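You operate a simulated robot arm through the tools that you are given. There is no shell and no other tool. Be economical: measure what you need, move in short steps, check, and stop when the job is done.

The job below is to be done with a simulated robot arm. You get a single attempt, and the scene is never put back.

Task
Bring zones 1, 2 and 3 up to about 160, 180 and 200, then start the line.
Fine: set the dials, selector to WARM; once the display is within a few degrees of all three, selector to RUN and press the run button.

The check looks at the end state, three seconds after you hand in, the way a careful person would. Anything else that was tipped, shoved, dropped, spilled or broken makes it a failure.

Robot
A 7-joint arm with a three-finger gripper, on a carriage that runs on a rail from [0, -2222] to [0, 258] (x, y) and turns from -110 to 222 degrees about z. Base frame: it is fixed where the carriage stands at the start and does not move with it; the origin is on the floor, on the carriage's upright axis, x ahead of it, y to its left, z up. Readings come in mm, degrees, newtons and seconds.
With the tool pointing down near the work surface it reaches from about 180 to 720 mm from the robot's upright axis, wherever it stands. Its first joint turns from -115.0 to 115.0 degrees. Places, roughly: black dial [700, -100, 1000]; blue dial [700, -300, 1000]; brown dial [700, 0, 1000]; mode selector [700, 0, 900]; run button [700, -100, 900]. Payload 2.69 kg.
The tool frame sits at the grasp point between the pads (the TCP): z along the fingers, y along the line on which they close. The tips reach 30 mm beyond it. The gripper opens to 128 mm. The gripper's body begins 117 mm behind the TCP.
Orientation is told as [roll, pitch, yaw] about the base's x, y, z axes, in that order, counted from this pose: with the fingers straight down and closing along the base's y, the tool's x points along the base's -x, its y along +y and its z along -z.

Tools
- The arm moves only by the tool play_rows. Its argument "series" is text: rows parted by semicolons, each of 6 numbers parted by spaces: the shift along the tool's x, y, z in cm, then the turn, a rotation vector about the tool's x, y, z in degrees. In form: tx ty tz ax ay az; .... A call has 1 to 12 rows; each row is the pose to reach, as a shift and turn from the pose commanded when the call began, along the tool's axes at that moment. "gripper" is the finger opening in cm, from 0 to 12.8, set as the call begins (left out, the last holds). A row lasts 0.2 s, in which the tool goes at most 50 mm and 8.6 degrees; a call with a longer step from one row to the next is refused whole, and so is a gripper value outside its range. Where a pose cannot be reached the arm comes as near as it can. A force on the tool above 40 N (or 10 N above the force at the start of the call, whichever is more), or a blocked arm, ends the call early, and 0.2 s more pass. The fingers move at their own pace and stop on an object; they squeeze with about 36 N. The grip force told is the motor's: it shows also when the fingers shut on nothing. Time passes only in rows, and 0.2 s behind the last, so rows that repeat a pose let the fingers close. It gives the time, the measured TCP pose, the force on the tool (base axes), the opening and the grip force at its end, in the units of the frame above (readings bear some noise), with the torque about the TCP (base axes, N m) and any sound that the robot's microphone picked up.
- Cameras (640 x 400 px; columns grow to the right, rows downward): "scene" is now at [-10.5, 132.4, 1762.9]; the picture's right is [-0.48, -0.87, 0.00], its down [-0.66, 0.36, -0.66] and it looks along [0.58, -0.32, -0.75] (base axes); focal length 272 px, centre (320, 200). "wrist" rides on the gripper at [58, 54, -131] in the tool frame; the picture's right is [-0.68, 0.74, 0.00], its down [-0.62, -0.57, -0.55] and it looks along [-0.40, -0.37, 0.84] (tool axes); focal length 234 px, centre (320, 200). There is no depth. A picture from a camera that has moved, and an enlarged one, comes with that camera's place and axes in the base frame and with its lens. The place of the scene camera against the robot may be out by one fixed shift of up to 25 mm in any direction.
- camera(camera): a new picture of that camera. It takes no simulated time.
- lift_body(by): slides the trunk up (or, below 0, down) by that many mm; the arm and the scene camera ride with it, the base frame stays. It gives what a move gives, with no picture.
- base_move(legs): drives the robot by 1 to 6 legs, each [ahead, left, turn to the left] in mm, mm and degrees, along the robot's own axes; the way and the turn of a leg run together, so that a leg with both is an arc; at most 1500 mm and 180 degrees a leg. The arm and the cameras ride along, it lands a little off, and it stops where it bumps. It keeps to its track: a leg is cut to what the track allows. It gives what a move gives.
- head_to(pan, tilt): turns the head with the scene camera to pan (to the left, within 155 degrees either way) and tilt (down, from -29 to 69), counted from straight ahead of the robot. It gives what a move gives.
- zoom(camera, box): a new picture of the part [left, top, right, bottom] of that camera's present view, enlarged. It takes no simulated time.
- sign_off(): hands the job in; it is judged then, once.

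Work in short steps. Places have to be worked out from the pictures, the camera data and where the tool is seen: move nearer, look again, correct. Check each grasp and each placing, and mend what went wrong. You have 120 turns and 98 pictures in all, those below and enlarged ones among them. Open the gripper and draw the arm clear of the work before you hand the job in, unless the task says otherwise; then end with one line.

The tools are called after ">>>" by a JSON object that holds its "fn" and its "kwargs". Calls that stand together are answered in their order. play_rows: Moves the arm, as the interface text tells. Its arguments: {"type":"object","properties":{"series":{"type":"string"},"gripper":{"type":"number"}},"required":["series"]} The other tools are called the same way: lift_body (by) slides the trunk up or down; base_move (legs) drives the base; head_to (pan, tilt) turns the head that bears the scene camera; camera (camera) takes a picture; zoom (camera, box) takes an enlarged picture of a part of a camera's view; sign_off () hands the job in.

At the start:

```text
time_s: 0.0
eef_pos: [483.5, -99.8, 1248.9]
tool_rot: [0.0, 0.0, 0.1]
force: [-0.5, 0.4, -0.4]
wrist_torque: [-0.04, -0.01, -0.01]
grip_width: 128.4
grip_force: 0.0
trunk travel left (down, up): [-925.0, 65.0]
robot x, y, heading: [2.9, -1.5, -0.0]
head pan, tilt: [-29.0, 48.8]
```

scene: 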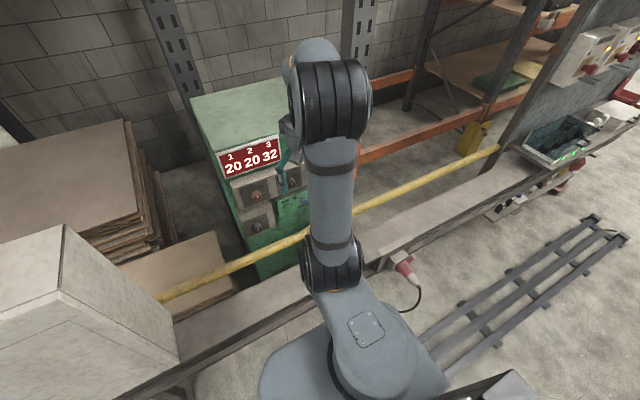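
wrist: 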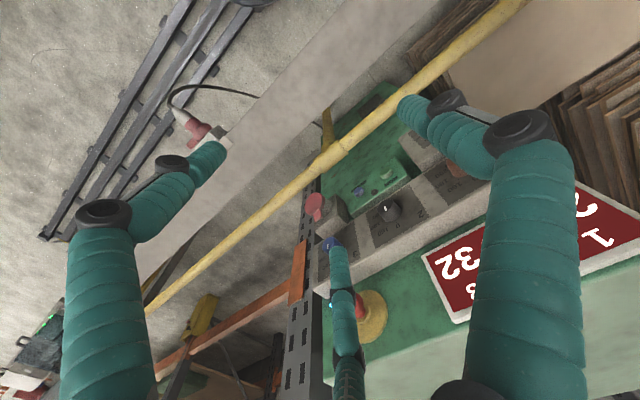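

The panel is partly hidden by the arm. I start with enlarged views of the panel from both cameras.

>>> {"fn": "zoom", "kwargs": {"camera": "scene", "box": [190, 110, 350, 260]}}

>>> {"fn": "zoom", "kwargs": {"camera": "wrist", "box": [290, 80, 500, 300]}}

```text
2.67 times, centred on (270, 185) of scene
camera zoom: at [-10.5, 132.4, 1762.9], right [-0.48, -0.87, 0.0], down [-0.66, 0.36, -0.66], along [0.58, -0.32, -0.75], focal length 725 px, centre (453, 240)
```

zoom: 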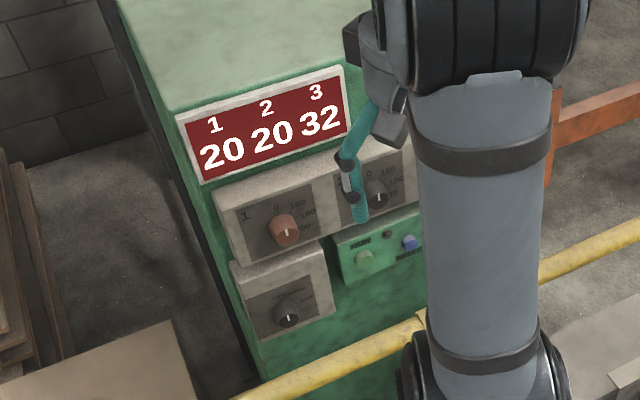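

```text
1.82 times, centred on (395, 190) of wrist
camera zoom: at [424.8, -45.8, 1377.9], right [0.68, 0.74, 0.0], down [0.62, -0.57, 0.55], along [0.4, -0.37, -0.84], focal length 426 px, centre (184, 218)
```

zoom: 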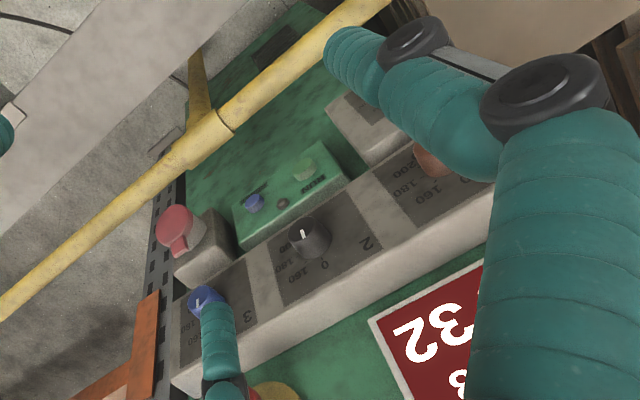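

The display reads 20/20/32, and the panel appears to face the robot (-x). I turn the tool in place until it points at +x, about the tool's y by -90°, well above and short of the panel.

>>> {"fn": "play_rows", "kwargs": {"series": "0 0 0 0 -8.2 0;0 0 0 0 -16.4 0;0 0 0 0 -24.6 0;0 0 0 0 -32.8 0;0 0 0 0 -41 0;0 0 0 0 -49.2 0;0 0 0 0 -57.4 0;0 0 0 0 -65.6 0;0 0 0 0 -73.8 0;0 0 0 0 -82 0;0 0 0 0 -90 0", "gripper": 6}}

>>> {"fn": "camera", "kwargs": {"camera": "scene"}}

>>> {"fn": "camera", "kwargs": {"camera": "wrist"}}

```text
time_s: 2.4
eef_pos: [560.5, -152.3, 1344.1]
tool_rot: [35.9, -88.0, -35.5]
force: [0.6, -1.1, 1.3]
wrist_torque: [0.0, 0.08, 0.13]
grip_width: 60.1
grip_force: 0.1
out of reach, approached as far as the arm can: row 8, 9, 10, 11
trunk travel left (down, up): [-925.0, 65.0]
robot x, y, heading: [1.7, -2.3, -0.0]
head pan, tilt: [-29.0, 48.8]
```

```text
93 pictures are left
camera scene: at [-8.4, 129.1, 1763.1], right [-0.48, -0.87, 0.0], down [-0.66, 0.37, -0.66], along [0.58, -0.32, -0.75], focal length 272 px, centre (320, 200)
```

scene: 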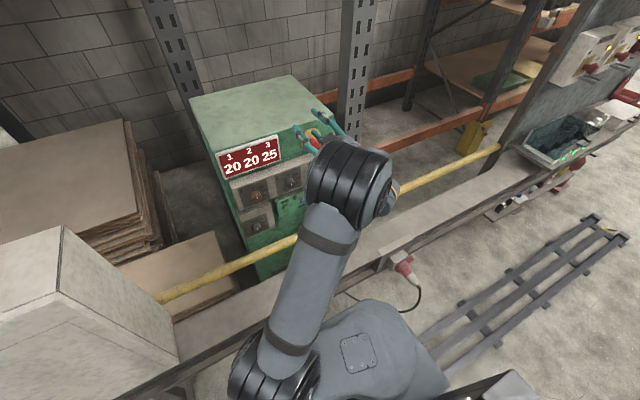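

```text
92 pictures are left
camera wrist: at [427.4, -98.7, 1289.9], right [0.02, 0.72, 0.69], down [-0.53, -0.58, 0.62], along [0.85, -0.37, 0.37], focal length 234 px, centre (320, 200)
```

wrist: 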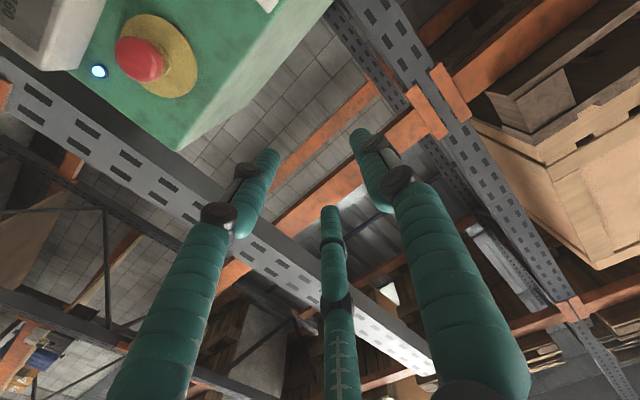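

Zone 3 is cooling (32 to 25), and the arm stopped in a contorted pose because it is too high to point forward. I zoom in on the panel for its markings now that it is unobstructed.

>>> {"fn": "zoom", "kwargs": {"camera": "scene", "box": [210, 120, 340, 250]}}

```text
3.08 times, centred on (275, 185) of scene
camera zoom: at [-8.4, 129.1, 1763.1], right [-0.48, -0.87, 0.0], down [-0.66, 0.37, -0.66], along [0.58, -0.32, -0.75], focal length 836 px, centre (458, 246)
```

zoom: 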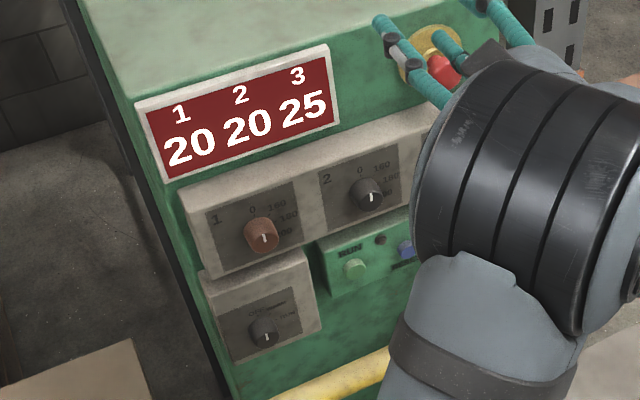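

Labels read: brown is dial 1, black is 2, blue is 3, with the selector below and the green RUN button beside it. The yellow rail works out at about x 632, z 764. The tool already points along +x, so I back off a little and lower the trunk towards panel height.

>>> {"fn": "lift_body", "kwargs": {"by": -200}}

>>> {"fn": "camera", "kwargs": {"camera": "scene"}}

>>> {"fn": "camera", "kwargs": {"camera": "wrist"}}

```text
time_s: 4.6
eef_pos: [559.6, -148.3, 1143.5]
tool_rot: [31.8, -88.0, -31.0]
force: [-0.2, 0.3, 0.4]
wrist_torque: [0.02, 0.02, 0.01]
grip_width: 59.8
grip_force: 0.0
trunk travel left (down, up): [-725.0, 265.0]
robot x, y, heading: [1.4, -4.5, 0.1]
head pan, tilt: [-29.0, 48.8]
```

```text
90 pictures are left
camera scene: at [-10.5, 132.3, 1563.0], right [-0.48, -0.87, 0.0], down [-0.66, 0.36, -0.66], along [0.58, -0.32, -0.75], focal length 272 px, centre (320, 200)
```

scene: 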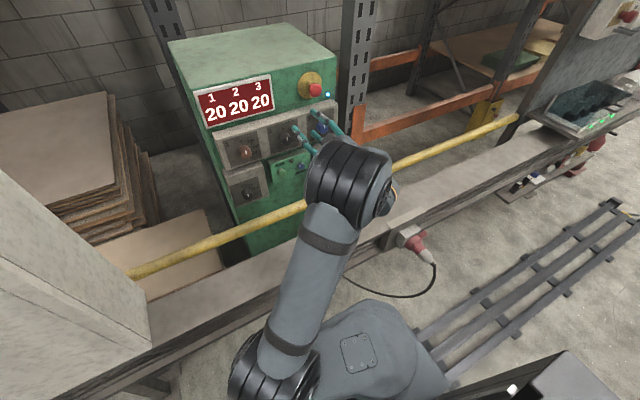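

```text
89 pictures are left
camera wrist: at [426.2, -95.0, 1089.9], right [0.01, 0.72, 0.69], down [-0.52, -0.58, 0.62], along [0.85, -0.37, 0.37], focal length 234 px, centre (320, 200)
```

wrist: 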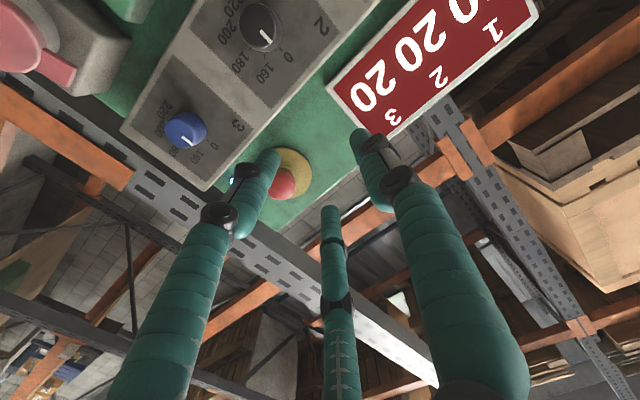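

All zones now read 20. I zoom in on the dials in the wrist view to read the scale and the pointers.

>>> {"fn": "zoom", "kwargs": {"camera": "wrist", "box": [130, 0, 350, 180]}}

>>> {"fn": "zoom", "kwargs": {"camera": "scene", "box": [190, 70, 350, 210]}}

```text
2.22 times, centred on (240, 90) of wrist
camera zoom: at [426.2, -95.0, 1089.9], right [0.01, 0.72, 0.69], down [-0.52, -0.58, 0.62], along [0.85, -0.37, 0.37], focal length 520 px, centre (498, 444)
```

zoom: 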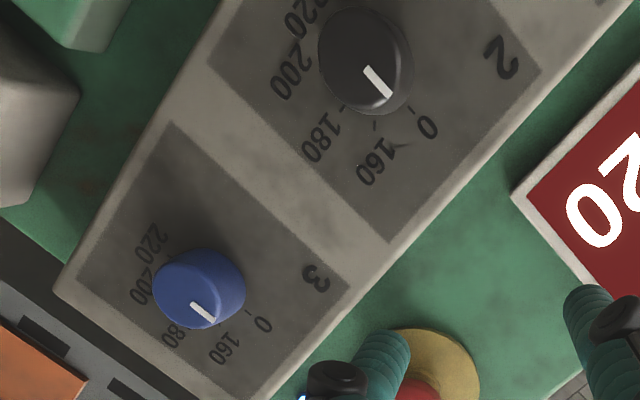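

```text
2.86 times, centred on (270, 140) of scene
camera zoom: at [-10.5, 132.3, 1563.0], right [-0.48, -0.87, 0.0], down [-0.66, 0.36, -0.66], along [0.58, -0.32, -0.75], focal length 777 px, centre (463, 371)
```

zoom: 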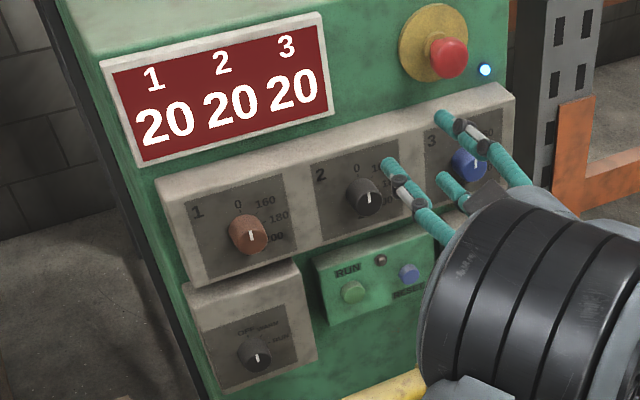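

All three pointers are at 0, with 160/180/200/220 clockwise from there. Triangulation puts brown near (690, 10, 1028), black (690, -125, 1028) and blue (690, -258, 1028). I make a small test move, 3 cm down, to see which commanded pose is in force.

>>> {"fn": "play_rows", "kwargs": {"series": "1.5 0 0 0 0 0;3 0 0 0 0 0;3 0 0 0 0 0"}}

```text
time_s: 5.4
eef_pos: [570.5, -156.4, 1126.9]
tool_rot: [31.4, -87.6, -30.6]
force: [0.1, 0.3, -0.5]
wrist_torque: [0.0, -0.02, -0.03]
grip_width: 60.0
grip_force: 0.0
out of reach, approached as far as the arm can: row 1, 2, 3
trunk travel left (down, up): [-725.0, 265.0]
robot x, y, heading: [-0.4, -1.8, -0.1]
head pan, tilt: [-29.0, 48.8]
```

The command still seems to lie too close in, at about x 483. I move it forward along the tool's z to about x 610 to bring it within reach.

>>> {"fn": "play_rows", "kwargs": {"series": "0 0 3 0 0 0;0 0 6 0 0 0;0 0 9 0 0 0;0 0 9 0 0 0"}}

```text
time_s: 6.4
eef_pos: [660.2, -154.6, 1123.8]
tool_rot: [32.4, -88.0, -31.9]
force: [0.2, 0.5, 0.0]
wrist_torque: [0.01, 0.01, 0.01]
grip_width: 60.2
grip_force: 0.1
trunk travel left (down, up): [-725.0, 265.0]
robot x, y, heading: [2.5, -1.3, 0.1]
head pan, tilt: [-29.0, 48.8]
```

That moved relative to the clamped pose, so the TCP is now at (660, -155, 1124), close to the panel, with no contact. I back off to x ≈ 590 and then go in front of the brown dial.

>>> {"fn": "play_rows", "kwargs": {"series": "0 0 -4 0 0 0;0 0 -7 0 0 0;3 3 -7 0 0 0;6 6 -7 0 0 0;9.5 9 -7 0 0 0;9.5 13 -7 0 0 0;9.5 16.5 -7 0 0 0;9.5 16.5 -7 0 0 0"}}

>>> {"fn": "camera", "kwargs": {"camera": "scene"}}

>>> {"fn": "camera", "kwargs": {"camera": "wrist"}}

```text
time_s: 8.2
eef_pos: [661.5, -64.0, 1092.8]
tool_rot: [33.8, -87.8, -33.0]
force: [0.9, -0.6, 0.3]
wrist_torque: [-0.01, 0.0, -0.01]
grip_width: 60.1
grip_force: 0.1
out of reach, approached as far as the arm can: row 3, 4, 5, 6, 7, 8
trunk travel left (down, up): [-725.0, 265.0]
robot x, y, heading: [2.1, -1.0, 0.0]
head pan, tilt: [-29.0, 48.8]
```

```text
86 pictures are left
camera scene: at [-11.7, 131.9, 1563.0], right [-0.48, -0.87, 0.0], down [-0.66, 0.36, -0.66], along [0.58, -0.32, -0.75], focal length 272 px, centre (320, 200)
```

scene: 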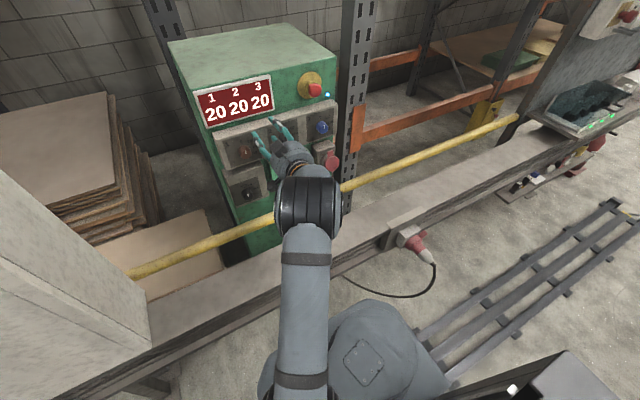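

```text
85 pictures are left
camera wrist: at [528.0, -10.7, 1038.4], right [0.01, 0.72, 0.69], down [-0.52, -0.59, 0.62], along [0.85, -0.37, 0.37], focal length 234 px, centre (320, 200)
```

wrist: 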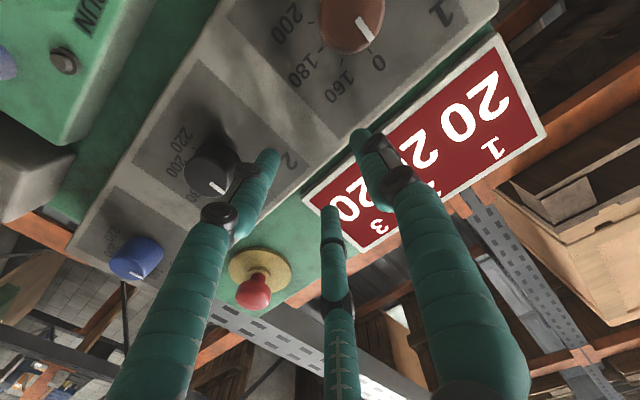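

The arm cannot fold far enough back when it stands straight ahead of the dials. I go back to the reachable spot near y -155, then shift the carriage to the right so the arm works at a slant.

>>> {"fn": "play_rows", "kwargs": {"series": "-1 -4 -1 0 0 0;-2 -8 -4 0 0 0;-3 -9.5 -8 0 0 0;-3 -9.5 -8.5 0 0 0"}}

>>> {"fn": "base_move", "kwargs": {"legs": [[0, -250, 0]]}}

>>> {"fn": "camera", "kwargs": {"camera": "scene"}}

```text
refused: row 2 steps farther than a row can; nothing moved
```

```text
time_s: 10.0
eef_pos: [662.0, -311.6, 1091.1]
tool_rot: [33.0, -87.5, -32.0]
force: [0.3, -0.2, -0.4]
wrist_torque: [-0.03, -0.03, 0.01]
grip_width: 59.9
grip_force: 0.1
trunk travel left (down, up): [-725.0, 265.0]
robot x, y, heading: [1.6, -245.9, 0.3]
head pan, tilt: [-29.0, 48.8]
```

```text
84 pictures are left
camera scene: at [-10.7, -115.5, 1563.0], right [-0.48, -0.88, 0.0], down [-0.66, 0.36, -0.66], along [0.58, -0.32, -0.75], focal length 272 px, centre (320, 200)
```

scene: 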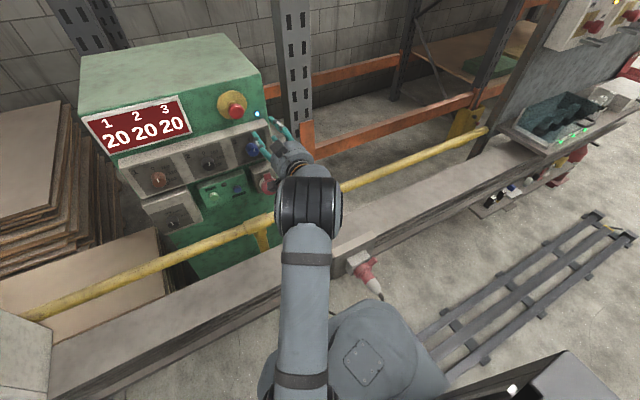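

The arm call was refused, yet the carriage moved anyway; nothing was touched, and I will sequence these from now on. The arm seems able to fold more when the tool is higher relative to the shoulder, so I move back and up.

>>> {"fn": "play_rows", "kwargs": {"series": "-2 0 -2 0 0 0;-4 0 -5 0 0 0;-6 0 -8 0 0 0;-9 0 -10 0 0 0;-9 0 -10 0 0 0"}}

```text
time_s: 11.2
eef_pos: [564.2, -314.5, 1184.5]
tool_rot: [33.0, -87.6, -32.1]
force: [0.0, -0.5, 1.0]
wrist_torque: [0.0, -0.01, 0.0]
grip_width: 60.1
grip_force: 0.0
out of reach, approached as far as the arm can: row 2, 3
trunk travel left (down, up): [-725.0, 265.0]
robot x, y, heading: [-1.8, -244.6, 0.1]
head pan, tilt: [-29.0, 48.8]
```

Confirmed: TCP at (564, -314, 1184), in reach. I lower the trunk by 160 to bring the tool to dial height, standing off the panel.

>>> {"fn": "lift_body", "kwargs": {"by": -160}}

>>> {"fn": "play_rows", "kwargs": {"series": "0 4 0 0 0 0;0 8 0 0 0 0;0 12 0 0 0 0;0 16 0 0 0 0;0 20 0 0 0 0;0 24 0 0 0 0;0 28 0 0 0 0;0 32 0 0 0 0;0 32 0 0 0 0"}}

>>> {"fn": "camera", "kwargs": {"camera": "scene"}}

>>> {"fn": "camera", "kwargs": {"camera": "wrist"}}

```text
time_s: 13.0
eef_pos: [564.6, -314.4, 1023.9]
tool_rot: [32.5, -87.7, -31.6]
force: [0.4, -0.6, -0.6]
wrist_torque: [0.01, 0.02, -0.01]
grip_width: 60.1
grip_force: 0.0
trunk travel left (down, up): [-565.0, 425.0]
robot x, y, heading: [3.2, -247.5, 0.2]
head pan, tilt: [-29.0, 48.8]
```

```text
time_s: 15.0
eef_pos: [539.0, -128.8, 1100.3]
tool_rot: [31.7, -87.3, -30.6]
force: [-0.5, 0.1, 0.1]
wrist_torque: [0.05, -0.04, -0.01]
grip_width: 60.0
grip_force: 0.1
out of reach, approached as far as the arm can: row 2, 3, 4, 5, 6, 7, 8, 9
trunk travel left (down, up): [-565.0, 425.0]
robot x, y, heading: [-0.6, -250.7, 0.2]
head pan, tilt: [-29.0, 48.8]
```

```text
83 pictures are left
camera scene: at [-10.3, -114.7, 1402.9], right [-0.48, -0.88, 0.0], down [-0.66, 0.36, -0.66], along [0.58, -0.32, -0.75], focal length 272 px, centre (320, 200)
```

scene: 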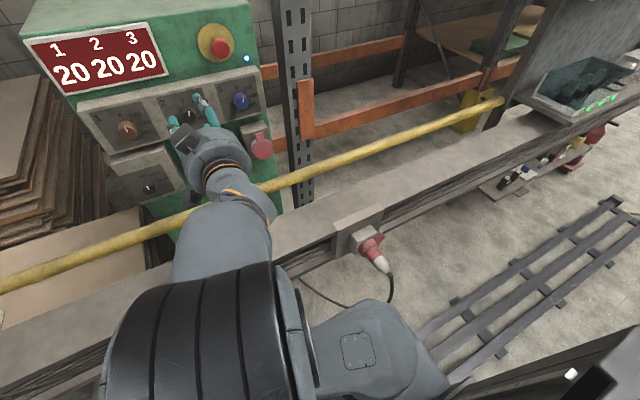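

```text
82 pictures are left
camera wrist: at [404.8, -76.4, 1048.6], right [0.01, 0.72, 0.69], down [-0.51, -0.59, 0.62], along [0.86, -0.36, 0.36], focal length 234 px, centre (320, 200)
```

wrist: 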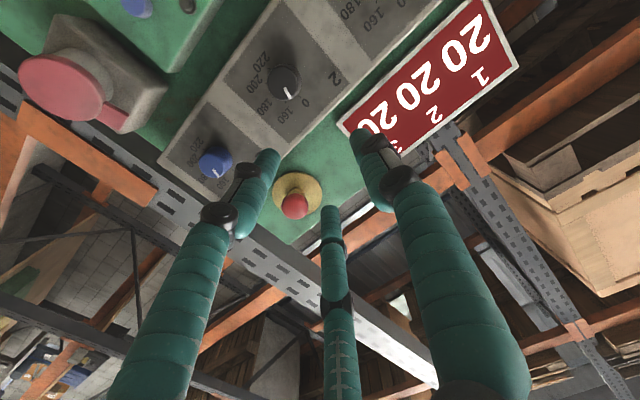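

The elbow has swung over and the TCP is at (539, -129, 1100). I move forward to x ≈ 610 and toward the brown dial's axis (y ≈ 10, z ≈ 1030), where reach should be better.

>>> {"fn": "play_rows", "kwargs": {"series": "0 0 3 0 0 0;0 0 6 0 0 0;2 3 7 0 0 0;4 6 7 0 0 0;6 9 7 0 0 0;7 12 7 0 0 0;7 14 7 0 0 0;7 14 7 0 0 0"}}

>>> {"fn": "camera", "kwargs": {"camera": "wrist"}}

>>> {"fn": "zoom", "kwargs": {"camera": "scene", "box": [40, 40, 300, 260]}}

```text
time_s: 16.8
eef_pos: [597.7, -135.0, 1103.6]
tool_rot: [24.9, -86.5, -23.8]
force: [0.2, 0.5, 0.1]
wrist_torque: [-0.04, -0.01, 0.02]
grip_width: 60.1
grip_force: 0.0
out of reach, approached as far as the arm can: row 1, 2, 3, 4, 5, 6, 7, 8
trunk travel left (down, up): [-565.0, 425.0]
robot x, y, heading: [0.6, -246.0, 0.3]
head pan, tilt: [-29.0, 48.8]
```

```text
81 pictures are left
camera wrist: at [463.3, -82.4, 1054.9], right [0.03, 0.72, 0.69], down [-0.5, -0.59, 0.63], along [0.86, -0.37, 0.35], focal length 234 px, centre (320, 200)
```

wrist: 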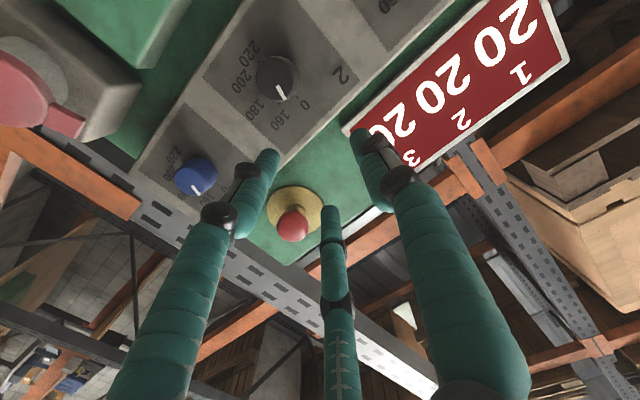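

```text
1.82 times, centred on (170, 150) of scene
camera zoom: at [-10.9, -114.5, 1402.9], right [-0.48, -0.88, 0.0], down [-0.66, 0.36, -0.66], along [0.58, -0.32, -0.75], focal length 494 px, centre (593, 291)
```

zoom: 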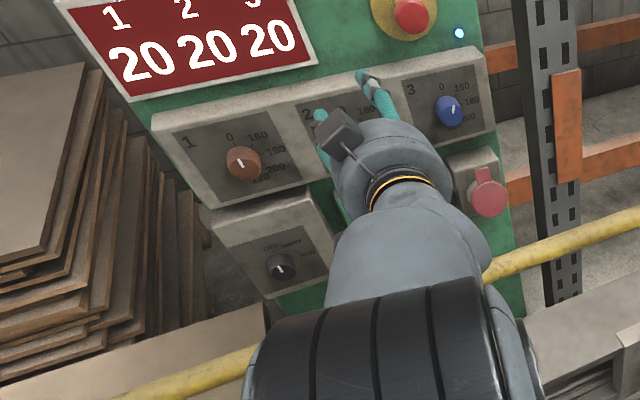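

The limit looks like the wrist bend: with the tool's x facing down the forearm would have to slope upward. Rolling the tool 180° about its own axis should free it, so I do the first half of that roll while backing off a little.

>>> {"fn": "play_rows", "kwargs": {"series": "0 0 -1 0 0 8;0 0 -2 0 0 16;0 0 -3 0 0 24;0 0 -3 0 0 32;0 0 -3 0 0 40;0 0 -3 0 0 48;0 0 -3 0 0 56;0 0 -3 0 0 64;0 0 -3 0 0 72;0 0 -3 0 0 80;0 0 -3 0 0 88;0 0 -3 0 0 96"}}

>>> {"fn": "camera", "kwargs": {"camera": "scene"}}

```text
time_s: 19.4
eef_pos: [566.4, -137.8, 1108.4]
tool_rot: [88.1, 7.4, -89.4]
force: [-0.8, 0.5, 0.2]
wrist_torque: [-0.01, 0.0, 0.0]
grip_width: 60.2
grip_force: 0.1
trunk travel left (down, up): [-565.0, 425.0]
robot x, y, heading: [3.0, -247.6, 0.2]
head pan, tilt: [-29.0, 48.8]
```

```text
79 pictures are left
camera scene: at [-10.6, -114.7, 1402.9], right [-0.48, -0.88, 0.0], down [-0.66, 0.36, -0.66], along [0.58, -0.32, -0.75], focal length 272 px, centre (320, 200)
```

scene: 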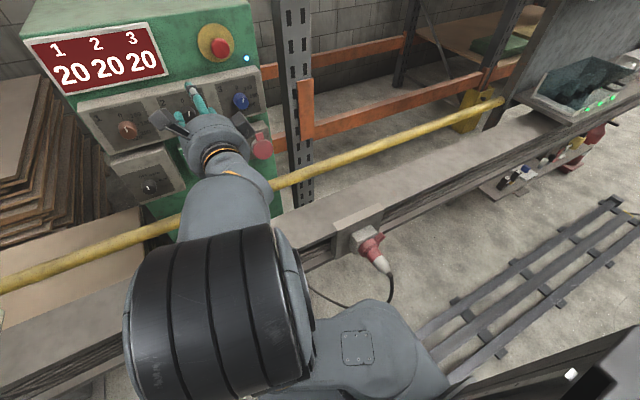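

The roll worked and nothing is out of reach. I now move in front of the brown dial (about 600, 10, 1028) and trim the roll so that the tool's x lies on +y.

>>> {"fn": "play_rows", "kwargs": {"series": "2.5 -2 0 0 0 -2;5 -4 0 0 0 -4;7.5 -6 1 0 0 -6;10 -8 2 0 0 -7.4;12 -9 3 0 0 -7.4;13.6 -9.8 3 0 0 -7.4;13.6 -9.8 3 0 0 -7.4"}}

>>> {"fn": "camera", "kwargs": {"camera": "scene"}}

>>> {"fn": "camera", "kwargs": {"camera": "wrist"}}

```text
time_s: 21.0
eef_pos: [589.9, -72.4, 1027.3]
tool_rot: [88.0, -0.2, -89.1]
force: [0.6, 0.5, -0.3]
wrist_torque: [0.03, 0.0, -0.01]
grip_width: 60.2
grip_force: 0.1
out of reach, approached as far as the arm can: row 2, 3, 4, 5, 6, 7
trunk travel left (down, up): [-565.0, 425.0]
robot x, y, heading: [1.0, -248.5, 0.3]
head pan, tilt: [-29.0, 48.8]
```

```text
78 pictures are left
camera scene: at [-10.6, -114.6, 1402.9], right [-0.48, -0.88, 0.0], down [-0.66, 0.36, -0.66], along [0.58, -0.32, -0.75], focal length 272 px, centre (320, 200)
```

scene: 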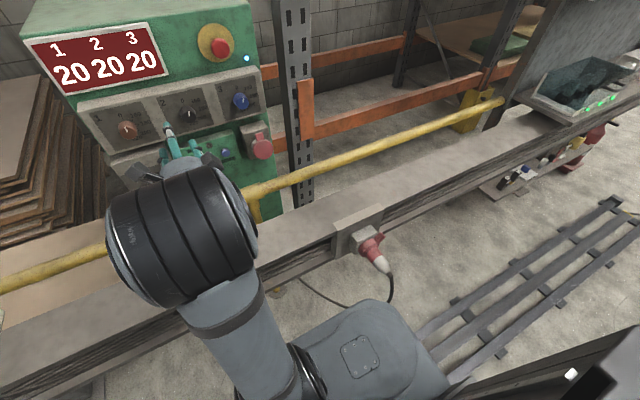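

```text
77 pictures are left
camera wrist: at [461.1, -16.2, 1083.8], right [0.04, -0.67, 0.74], down [-0.56, -0.63, -0.54], along [0.83, -0.39, -0.4], focal length 234 px, centre (320, 200)
```

wrist: 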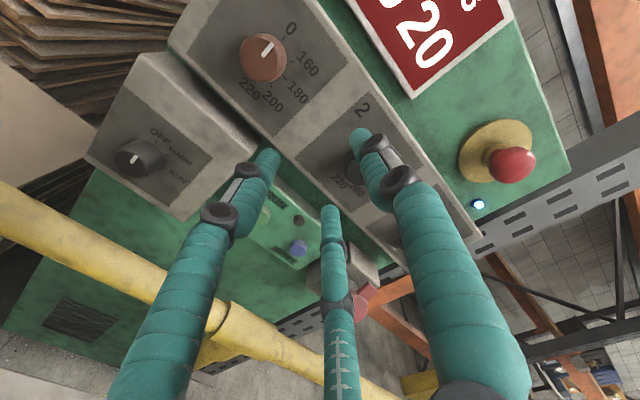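

The arm now comes from the right, which again hits the bend limit with x on +y. Rolling on to x up should suit; I roll +60° more while heading for the dial, then look.

>>> {"fn": "play_rows", "kwargs": {"series": "0 0 -1 0 0 8;0 0 -1 0 0 16;0 0 -1 0 0 24;0 0 -1 0 0 32;0 0 -1 0 0 40;1 0 -1 0 0 48;3 0 -1 0 0 56;5 0 -1 0 0 64;7 0 -1 0 0 70;8 0 -1 0 0 70;8 0 0 0 0 70"}}

>>> {"fn": "camera", "kwargs": {"camera": "wrist"}}

>>> {"fn": "camera", "kwargs": {"camera": "scene"}}

```text
time_s: 23.4
eef_pos: [577.1, -64.6, 1013.8]
tool_rot: [84.2, 69.8, -94.5]
force: [-0.1, -0.3, 1.2]
wrist_torque: [0.03, 0.0, -0.02]
grip_width: 60.2
grip_force: 0.0
out of reach, approached as far as the arm can: row 6, 7, 8, 9, 10, 11
trunk travel left (down, up): [-565.0, 425.0]
robot x, y, heading: [0.3, -247.8, -0.0]
head pan, tilt: [-29.0, 48.8]
```

```text
76 pictures are left
camera wrist: at [448.0, -97.9, 1090.9], right [0.0, -0.92, -0.38], down [-0.58, 0.31, -0.75], along [0.81, 0.22, -0.54], focal length 234 px, centre (320, 200)
```

wrist: 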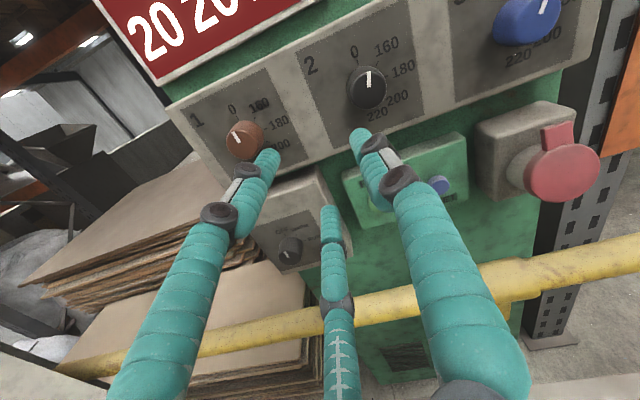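

```text
75 pictures are left
camera scene: at [-10.1, -114.6, 1402.9], right [-0.48, -0.88, 0.0], down [-0.66, 0.36, -0.66], along [0.58, -0.32, -0.75], focal length 272 px, centre (320, 200)
```

scene: 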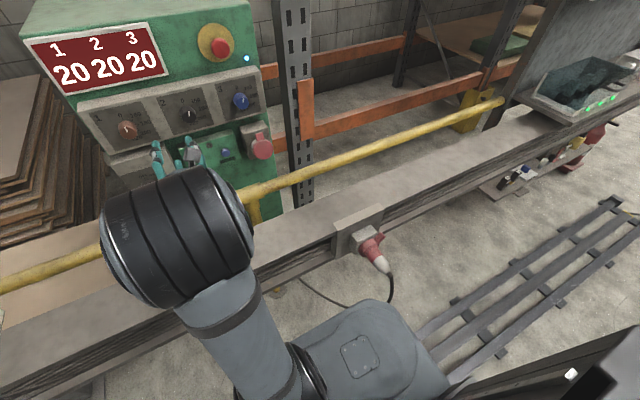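

This is a good upright view, but y is still capped at about -65 relative to this base. Simplest is to drive the carriage +75 so that the hand slides in front of the brown dial at x 577.

>>> {"fn": "base_move", "kwargs": {"legs": [[0, 75, 0]]}}

>>> {"fn": "camera", "kwargs": {"camera": "wrist"}}

```text
time_s: 24.4
eef_pos: [575.4, 9.0, 1014.1]
tool_rot: [84.3, 69.7, -94.5]
force: [-0.1, 0.0, 0.4]
wrist_torque: [-0.02, 0.0, -0.05]
grip_width: 60.3
grip_force: 0.1
trunk travel left (down, up): [-565.0, 425.0]
robot x, y, heading: [1.0, -173.0, 0.5]
head pan, tilt: [-29.0, 48.8]
```

```text
74 pictures are left
camera wrist: at [447.8, -22.8, 1091.1], right [0.0, -0.92, -0.38], down [-0.58, 0.31, -0.75], along [0.81, 0.22, -0.54], focal length 234 px, centre (320, 200)
```

wrist: 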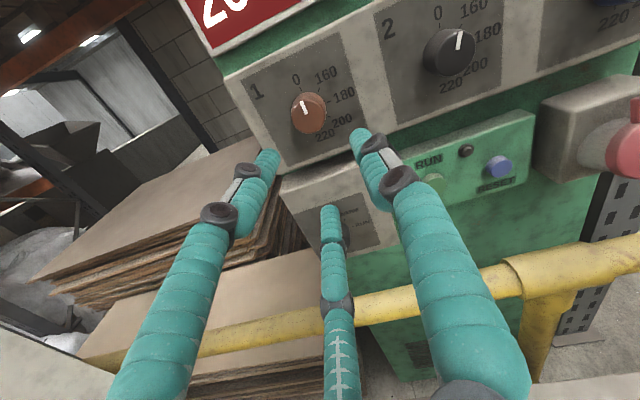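

Two wrist views put the brown knob's front face at (679, 12.5, 1038), diameter about 36. I centre on its axis and come up to just short of the knob.

>>> {"fn": "play_rows", "kwargs": {"series": "1.2 0.3 0 0 0 0;2.5 0.5 1.5 0 0 0;2.5 0.5 4 0 0 0;2.5 0.5 5.9 0 0 0;2.5 0.5 5.9 0 0 0", "gripper": 7}}

>>> {"fn": "camera", "kwargs": {"camera": "wrist"}}

>>> {"fn": "camera", "kwargs": {"camera": "scene"}}

```text
time_s: 25.6
eef_pos: [628.7, -4.9, 1032.7]
tool_rot: [84.3, 69.8, -94.5]
force: [0.7, -0.7, -0.2]
wrist_torque: [0.02, 0.0, 0.0]
grip_width: 70.2
grip_force: 0.1
out of reach, approached as far as the arm can: row 1, 2, 3, 4, 5
trunk travel left (down, up): [-565.0, 425.0]
robot x, y, heading: [-1.2, -170.9, 0.1]
head pan, tilt: [-29.0, 48.8]
```

```text
73 pictures are left
camera wrist: at [500.1, -37.8, 1110.1], right [0.0, -0.92, -0.38], down [-0.58, 0.31, -0.75], along [0.81, 0.22, -0.54], focal length 234 px, centre (320, 200)
```

wrist: 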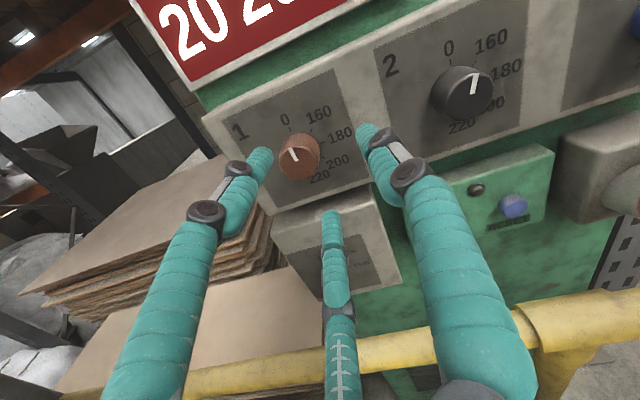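

```text
72 pictures are left
camera scene: at [-10.6, -39.9, 1402.9], right [-0.48, -0.88, 0.0], down [-0.66, 0.36, -0.66], along [0.58, -0.32, -0.75], focal length 272 px, centre (320, 200)
```

scene: 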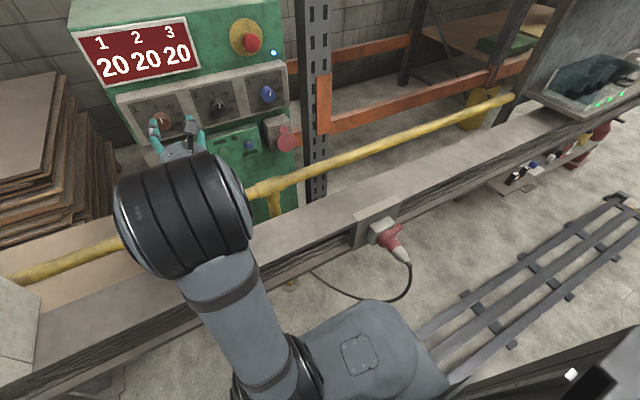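

Going forward pushes the hand off sideways because the sideways reach relative to the carriage is capped. I shift the arm -120 in y and then carry the carriage +135 to compensate, so the arm works straighter ahead.

>>> {"fn": "play_rows", "kwargs": {"series": "-1 2.8 -1.5 0 0 0;-2 5.6 -1.5 0 0 0;-3 8.4 -1.5 0 0 0;-4.1 11.3 -1.5 0 0 0;-4.1 11.3 -1.5 0 0 0"}}

```text
time_s: 26.9
eef_pos: [613.6, -123.6, 1034.4]
tool_rot: [84.3, 69.8, -94.5]
force: [-0.3, -0.8, 0.3]
wrist_torque: [-0.04, -0.01, 0.04]
grip_width: 69.7
grip_force: 0.0
trunk travel left (down, up): [-565.0, 425.0]
robot x, y, heading: [1.8, -176.0, 0.1]
head pan, tilt: [-29.0, 48.8]
```

The TCP is now right in front of the black dial with free reach, so I do dial 2 from here first. I take a look.

>>> {"fn": "camera", "kwargs": {"camera": "wrist"}}

>>> {"fn": "zoom", "kwargs": {"camera": "wrist", "box": [240, 80, 400, 240]}}

```text
71 pictures are left
camera wrist: at [485.9, -157.7, 1111.3], right [0.0, -0.92, -0.38], down [-0.58, 0.31, -0.75], along [0.81, 0.22, -0.54], focal length 234 px, centre (320, 200)
```

wrist: 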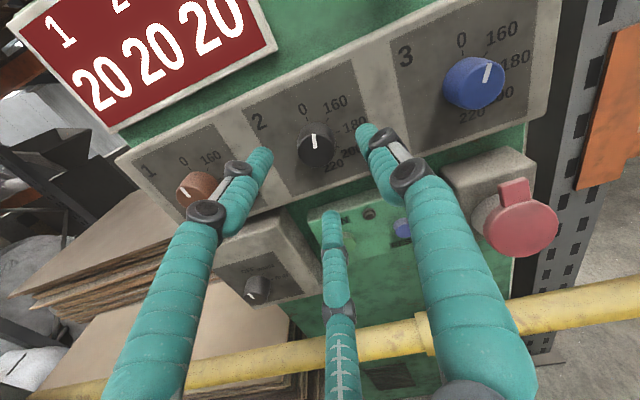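

```text
2.50 times, centred on (320, 160) of wrist
camera zoom: at [485.9, -157.7, 1111.3], right [0.0, -0.92, -0.38], down [-0.58, 0.31, -0.75], along [0.81, 0.22, -0.54], focal length 585 px, centre (320, 300)
```

zoom: 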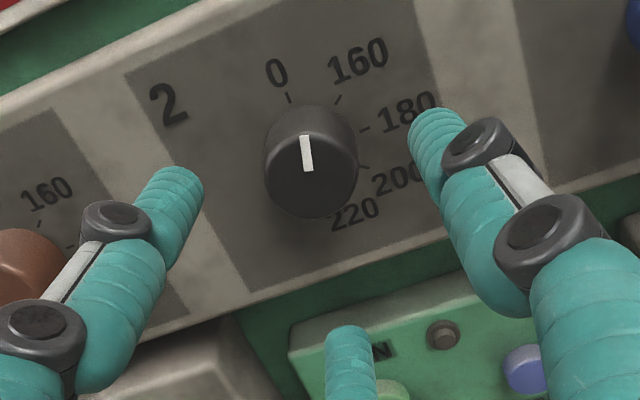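

Unprojecting the marks gives a dial axis near (y -125.4, z 1036), with marks about 45° apart: 0, 160, 180 and 200 at 0, 45, 90 and 135° clockwise. The pointer is near 0 to 15°. I pre-roll -25°, trim the tilt and come closer.

>>> {"fn": "play_rows", "kwargs": {"series": "0 0 0 -0.5 0.5 -8;0.2 0.2 1 -1 1 -16;0.2 0.2 2 -1.5 1.5 -24;0.2 0.2 2 -1.5 1.5 -25", "gripper": 7}}

>>> {"fn": "camera", "kwargs": {"camera": "wrist"}}

>>> {"fn": "zoom", "kwargs": {"camera": "scene", "box": [80, 10, 320, 200]}}

```text
time_s: 27.9
eef_pos: [634.4, -127.9, 1036.1]
tool_rot: [90.1, 44.8, -89.5]
force: [0.3, -0.8, -0.4]
wrist_torque: [-0.02, 0.01, -0.02]
grip_width: 69.9
grip_force: 0.1
trunk travel left (down, up): [-565.0, 425.0]
robot x, y, heading: [0.8, -172.8, 0.1]
head pan, tilt: [-29.0, 48.8]
```

```text
69 pictures are left
camera wrist: at [503.7, -124.3, 1114.6], right [0.01, -1.0, 0.05], down [-0.55, -0.04, -0.84], along [0.84, -0.02, -0.55], focal length 234 px, centre (320, 200)
```

wrist: 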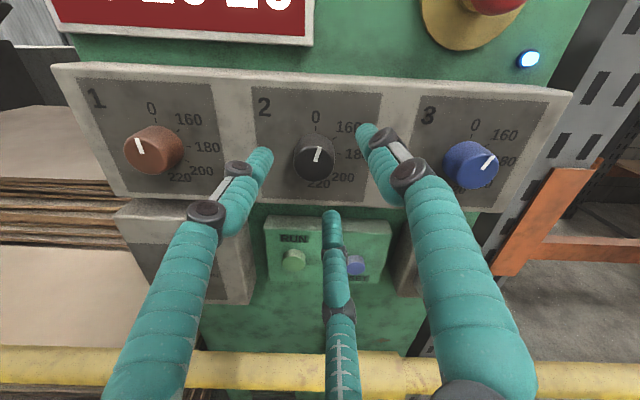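

```text
2.11 times, centred on (200, 105) of scene
camera zoom: at [-10.6, -40.0, 1402.9], right [-0.48, -0.88, 0.0], down [-0.66, 0.36, -0.66], along [0.58, -0.32, -0.75], focal length 572 px, centre (573, 400)
```

zoom: 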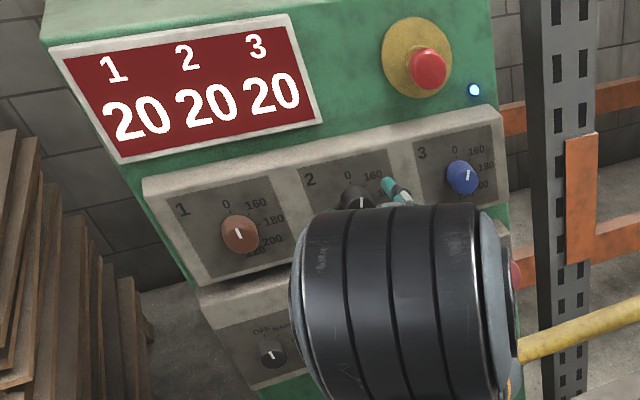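

The view is upright and the black knob sits between the fingertips. I advance about 28 mm with a small +y correction, so the tips straddle the knob.

>>> {"fn": "play_rows", "kwargs": {"series": "0.15 -0.15 1 0 0 0;0.15 -0.15 2 0 0 0;0.15 -0.15 2.8 0 0 0;0.15 -0.15 2.8 0 0 0"}}

>>> {"fn": "camera", "kwargs": {"camera": "wrist"}}

```text
time_s: 28.9
eef_pos: [662.9, -124.4, 1035.7]
tool_rot: [90.0, 45.0, -89.4]
force: [-0.5, -0.2, 0.3]
wrist_torque: [-0.02, 0.01, -0.03]
grip_width: 70.1
grip_force: 0.0
trunk travel left (down, up): [-565.0, 425.0]
robot x, y, heading: [5.9, -175.7, 0.0]
head pan, tilt: [-29.0, 48.8]
```

```text
67 pictures are left
camera wrist: at [531.6, -121.9, 1114.5], right [0.01, -1.0, 0.04], down [-0.55, -0.04, -0.84], along [0.84, -0.02, -0.55], focal length 234 px, centre (320, 200)
```

wrist: 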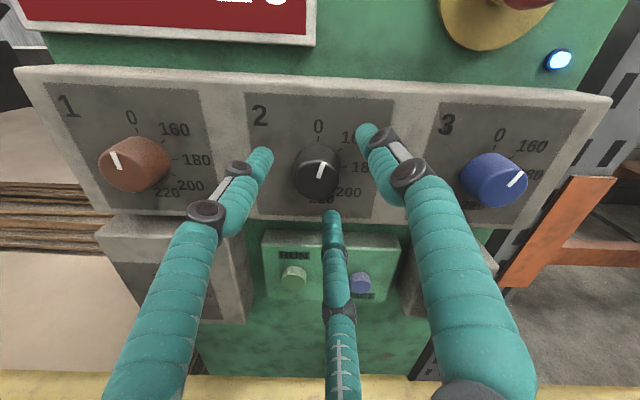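

Centred with no contact. I close the fingers on the knob.

>>> {"fn": "play_rows", "kwargs": {"series": "0 0 0 0 0 0;0 0 0 0 0 0;0 0 0 0 0 0;0 0 0 0 0 0", "gripper": 2.5}}

>>> {"fn": "camera", "kwargs": {"camera": "wrist"}}

```text
time_s: 29.9
eef_pos: [662.3, -122.6, 1035.6]
tool_rot: [89.9, 44.9, -89.3]
force: [-1.0, 4.6, -2.4]
wrist_torque: [0.0, 0.12, 0.36]
grip_width: 33.7
grip_force: 25.6
trunk travel left (down, up): [-565.0, 425.0]
robot x, y, heading: [-3.0, -171.3, 0.5]
head pan, tilt: [-29.0, 48.8]
```

```text
66 pictures are left
camera wrist: at [531.7, -119.9, 1113.9], right [0.01, -1.0, 0.05], down [-0.55, -0.05, -0.83], along [0.84, -0.02, -0.55], focal length 234 px, centre (320, 200)
```

wrist: 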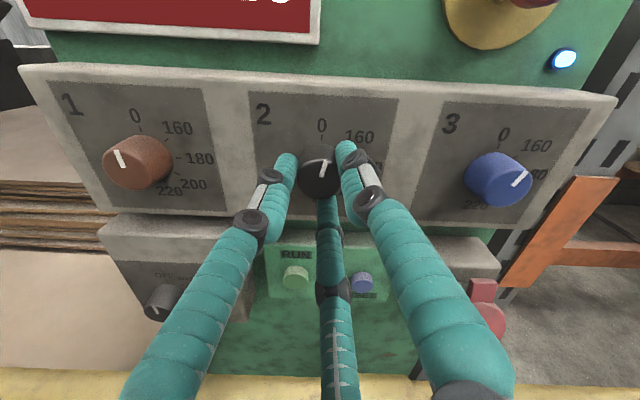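

Gripped at 33.7 mm, the knob's width, with 5 N of side force, so I ease slightly along the tool's -y. I then turn clockwise by 72°.

>>> {"fn": "play_rows", "kwargs": {"series": "0 -0.1 0 0 0 8;0 -0.1 0 0 0 16;0 -0.1 0 0 0 24;0 -0.1 0 0 0 32;0 -0.1 0 0 0 40;0 -0.1 0 0 0 48;0 -0.1 0 0 0 56;0 -0.1 0 0 0 64;0 -0.1 0 0 0 72;0 -0.1 0 0 0 72"}}

>>> {"fn": "camera", "kwargs": {"camera": "wrist"}}

>>> {"fn": "camera", "kwargs": {"camera": "scene"}}

```text
time_s: 32.0
eef_pos: [663.2, -121.9, 1034.8]
tool_rot: [-90.2, 63.2, 90.2]
force: [1.4, 8.3, 2.7]
wrist_torque: [0.01, 0.01, 0.13]
grip_width: 33.3
grip_force: 45.5
trunk travel left (down, up): [-565.0, 425.0]
robot x, y, heading: [2.3, -172.3, 0.1]
head pan, tilt: [-29.0, 48.8]
```

```text
65 pictures are left
camera wrist: at [532.3, -197.6, 1062.2], right [0.0, -0.35, -0.94], down [-0.55, 0.78, -0.29], along [0.83, 0.52, -0.19], focal length 234 px, centre (320, 200)
```

wrist: 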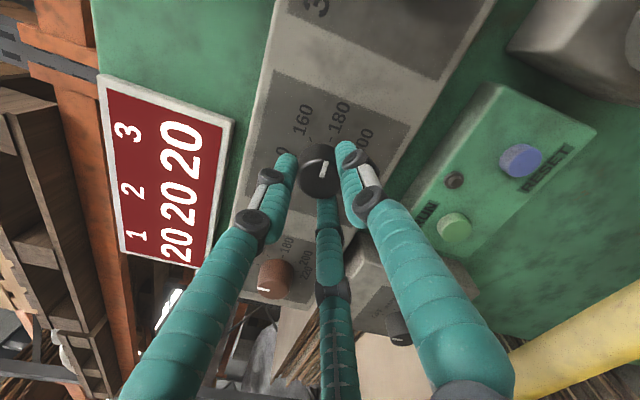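

```text
64 pictures are left
camera scene: at [-10.6, -38.4, 1402.8], right [-0.48, -0.88, 0.0], down [-0.66, 0.36, -0.66], along [0.58, -0.32, -0.75], focal length 272 px, centre (320, 200)
```

scene: 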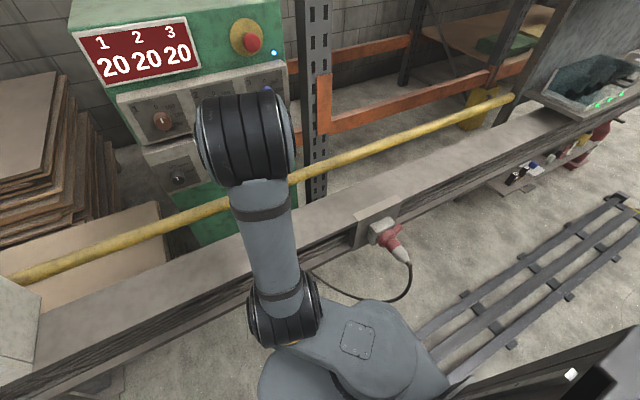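

It turned with no slip to speak of. I zoom in on the pointer against the 180 mark.

>>> {"fn": "zoom", "kwargs": {"camera": "wrist", "box": [250, 80, 400, 230]}}

```text
2.67 times, centred on (325, 155) of wrist
camera zoom: at [532.3, -197.6, 1062.2], right [0.0, -0.35, -0.94], down [-0.55, 0.78, -0.29], along [0.83, 0.52, -0.19], focal length 624 px, centre (307, 320)
```

zoom: 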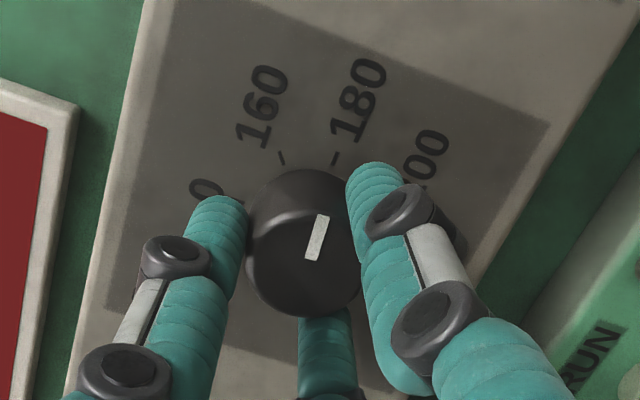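

The pointer works out at about 81.6° and the 180 mark at about 90–91°, so I turn another 8.5°.

>>> {"fn": "play_rows", "kwargs": {"series": "0 0 0 0 0 4;0 0 0 0 0 8.5;0 0 0 0 0 8.5"}}

>>> {"fn": "zoom", "kwargs": {"camera": "wrist", "box": [250, 80, 400, 230]}}

```text
time_s: 32.9
eef_pos: [662.5, -121.4, 1035.2]
tool_rot: [-90.2, 54.7, 90.3]
force: [0.2, 7.7, 3.4]
wrist_torque: [0.01, -0.05, 0.21]
grip_width: 33.4
grip_force: 45.4
trunk travel left (down, up): [-565.0, 425.0]
robot x, y, heading: [-0.7, -174.3, 0.2]
head pan, tilt: [-29.0, 48.8]
```

```text
2.67 times, centred on (325, 155) of wrist
camera zoom: at [532.3, -200.9, 1050.9], right [0.0, -0.21, -0.98], down [-0.55, 0.81, -0.18], along [0.83, 0.54, -0.11], focal length 624 px, centre (307, 320)
```

zoom: 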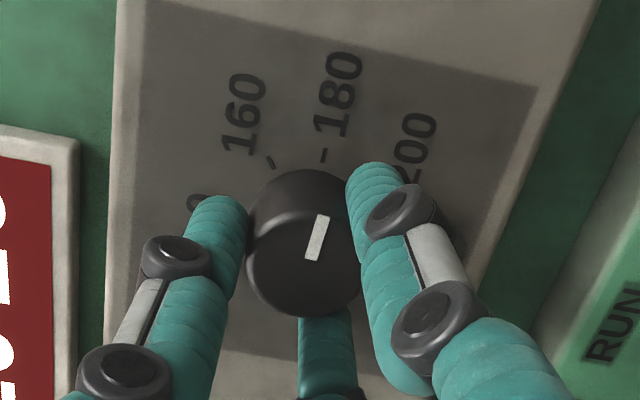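

The pointer now computes to about 91°, i.e. 180. I open, back straight out and roll back -80°.

>>> {"fn": "play_rows", "kwargs": {"series": "0 0 0 0 0 0;0 0 0 0 0 0;0 0 0 0 0 0;0 0 -2 0 0 0;0 0 -4 0 0 0;0 0 -4 0 0 -8;0 0 -4 0 0 -16;0 0 -4 0 0 -24;0 0 -4 0 0 -32;0 0 -4 0 0 -40", "gripper": 7}}

>>> {"fn": "play_rows", "kwargs": {"series": "0 0 0 0 0 -8;0 0 0 0 0 -16;0 0 0 0 0 -24;0 0 0 0 0 -32;0 0 0 0 0 -40;0 0 0 0 0 -40"}}

>>> {"fn": "camera", "kwargs": {"camera": "wrist"}}

```text
time_s: 35.0
eef_pos: [622.4, -123.6, 1034.5]
tool_rot: [91.0, 85.2, -88.5]
force: [-0.3, 0.4, 0.5]
wrist_torque: [0.01, 0.02, 0.01]
grip_width: 70.5
grip_force: 0.1
trunk travel left (down, up): [-565.0, 425.0]
robot x, y, heading: [-2.6, -173.7, 0.3]
head pan, tilt: [-29.0, 48.8]
```

```text
time_s: 36.5
eef_pos: [621.9, -124.1, 1034.9]
tool_rot: [90.2, 45.2, -89.5]
force: [0.0, 0.5, -0.3]
wrist_torque: [0.0, 0.0, 0.02]
grip_width: 70.4
grip_force: 0.1
trunk travel left (down, up): [-565.0, 425.0]
robot x, y, heading: [-1.3, -174.2, -0.0]
head pan, tilt: [-29.0, 48.8]
```

```text
61 pictures are left
camera wrist: at [491.4, -121.9, 1113.4], right [0.01, -1.0, 0.04], down [-0.55, -0.04, -0.84], along [0.84, -0.01, -0.55], focal length 234 px, centre (320, 200)
```

wrist: 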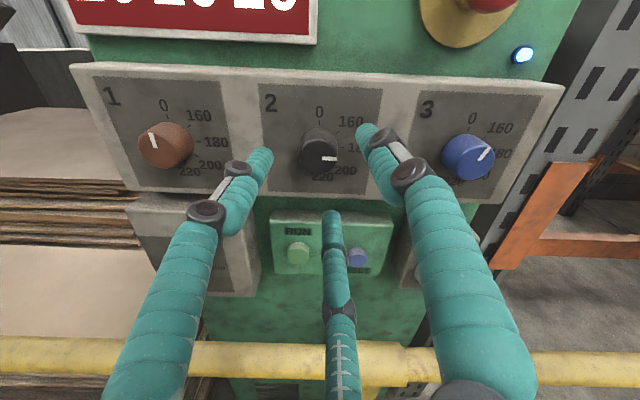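

Black reads exactly horizontal, at 180. Blue is estimated at y ≈ -256, so I slide the carriage -132 at this standoff.

>>> {"fn": "base_move", "kwargs": {"legs": [[0, -132, 0]]}}

>>> {"fn": "camera", "kwargs": {"camera": "wrist"}}

>>> {"fn": "zoom", "kwargs": {"camera": "wrist", "box": [240, 80, 400, 240]}}

```text
time_s: 37.7
eef_pos: [621.0, -255.0, 1034.5]
tool_rot: [90.1, 45.4, -89.5]
force: [0.1, -0.5, -0.9]
wrist_torque: [-0.03, -0.01, 0.04]
grip_width: 70.2
grip_force: 0.0
trunk travel left (down, up): [-565.0, 425.0]
robot x, y, heading: [0.1, -301.9, -0.0]
head pan, tilt: [-29.0, 48.8]
```

```text
60 pictures are left
camera wrist: at [491.4, -253.9, 1113.4], right [0.01, -1.0, 0.04], down [-0.55, -0.03, -0.84], along [0.84, -0.01, -0.55], focal length 234 px, centre (320, 200)
```

wrist: 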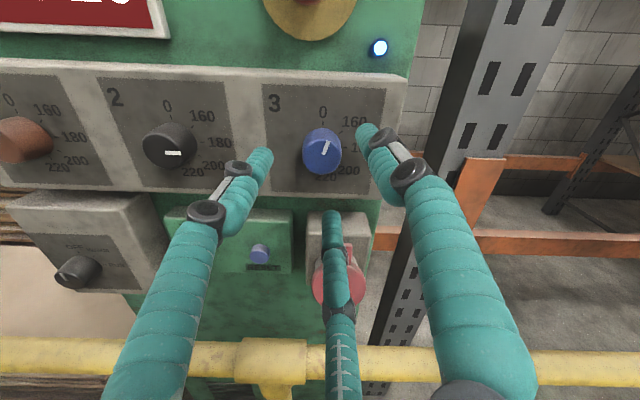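

```text
2.50 times, centred on (320, 160) of wrist
camera zoom: at [491.4, -253.9, 1113.4], right [0.01, -1.0, 0.04], down [-0.55, -0.03, -0.84], along [0.84, -0.01, -0.55], focal length 585 px, centre (320, 300)
```

zoom: 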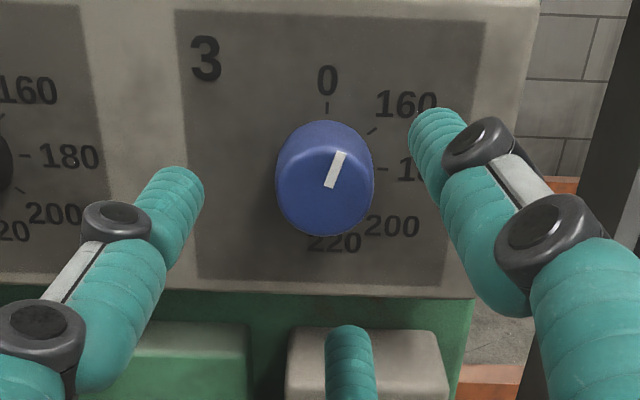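

Blue's pointer is at about 16°, so 200 (135°) needs +119°. I pre-roll -30° to stay within the comfortable roll range and advance around the knob.

>>> {"fn": "play_rows", "kwargs": {"series": "-0.05 0.07 0 0 0 -8;-0.05 0.07 0 0 0 -16;-0.05 0.07 0 0 0 -24;-0.05 0.07 0 0 0 -30;-0.05 0.07 1.5 0 0 -30;-0.05 0.07 3 0 0 -30;-0.05 0.07 4.1 0 0 -30;-0.05 0.07 4.1 0 0 -30"}}

>>> {"fn": "camera", "kwargs": {"camera": "wrist"}}

```text
time_s: 39.5
eef_pos: [662.2, -254.6, 1034.9]
tool_rot: [90.0, 15.3, -89.6]
force: [-0.6, -0.1, 0.7]
wrist_torque: [0.0, -0.01, 0.0]
grip_width: 69.7
grip_force: 0.0
trunk travel left (down, up): [-565.0, 425.0]
robot x, y, heading: [1.1, -301.9, -0.1]
head pan, tilt: [-29.0, 48.8]
```

```text
58 pictures are left
camera wrist: at [532.4, -214.1, 1101.3], right [0.01, -0.85, 0.53], down [-0.54, -0.45, -0.71], along [0.84, -0.29, -0.46], focal length 234 px, centre (320, 200)
```

wrist: 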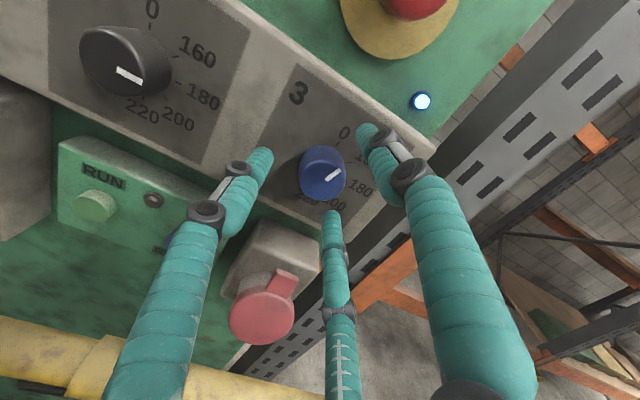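

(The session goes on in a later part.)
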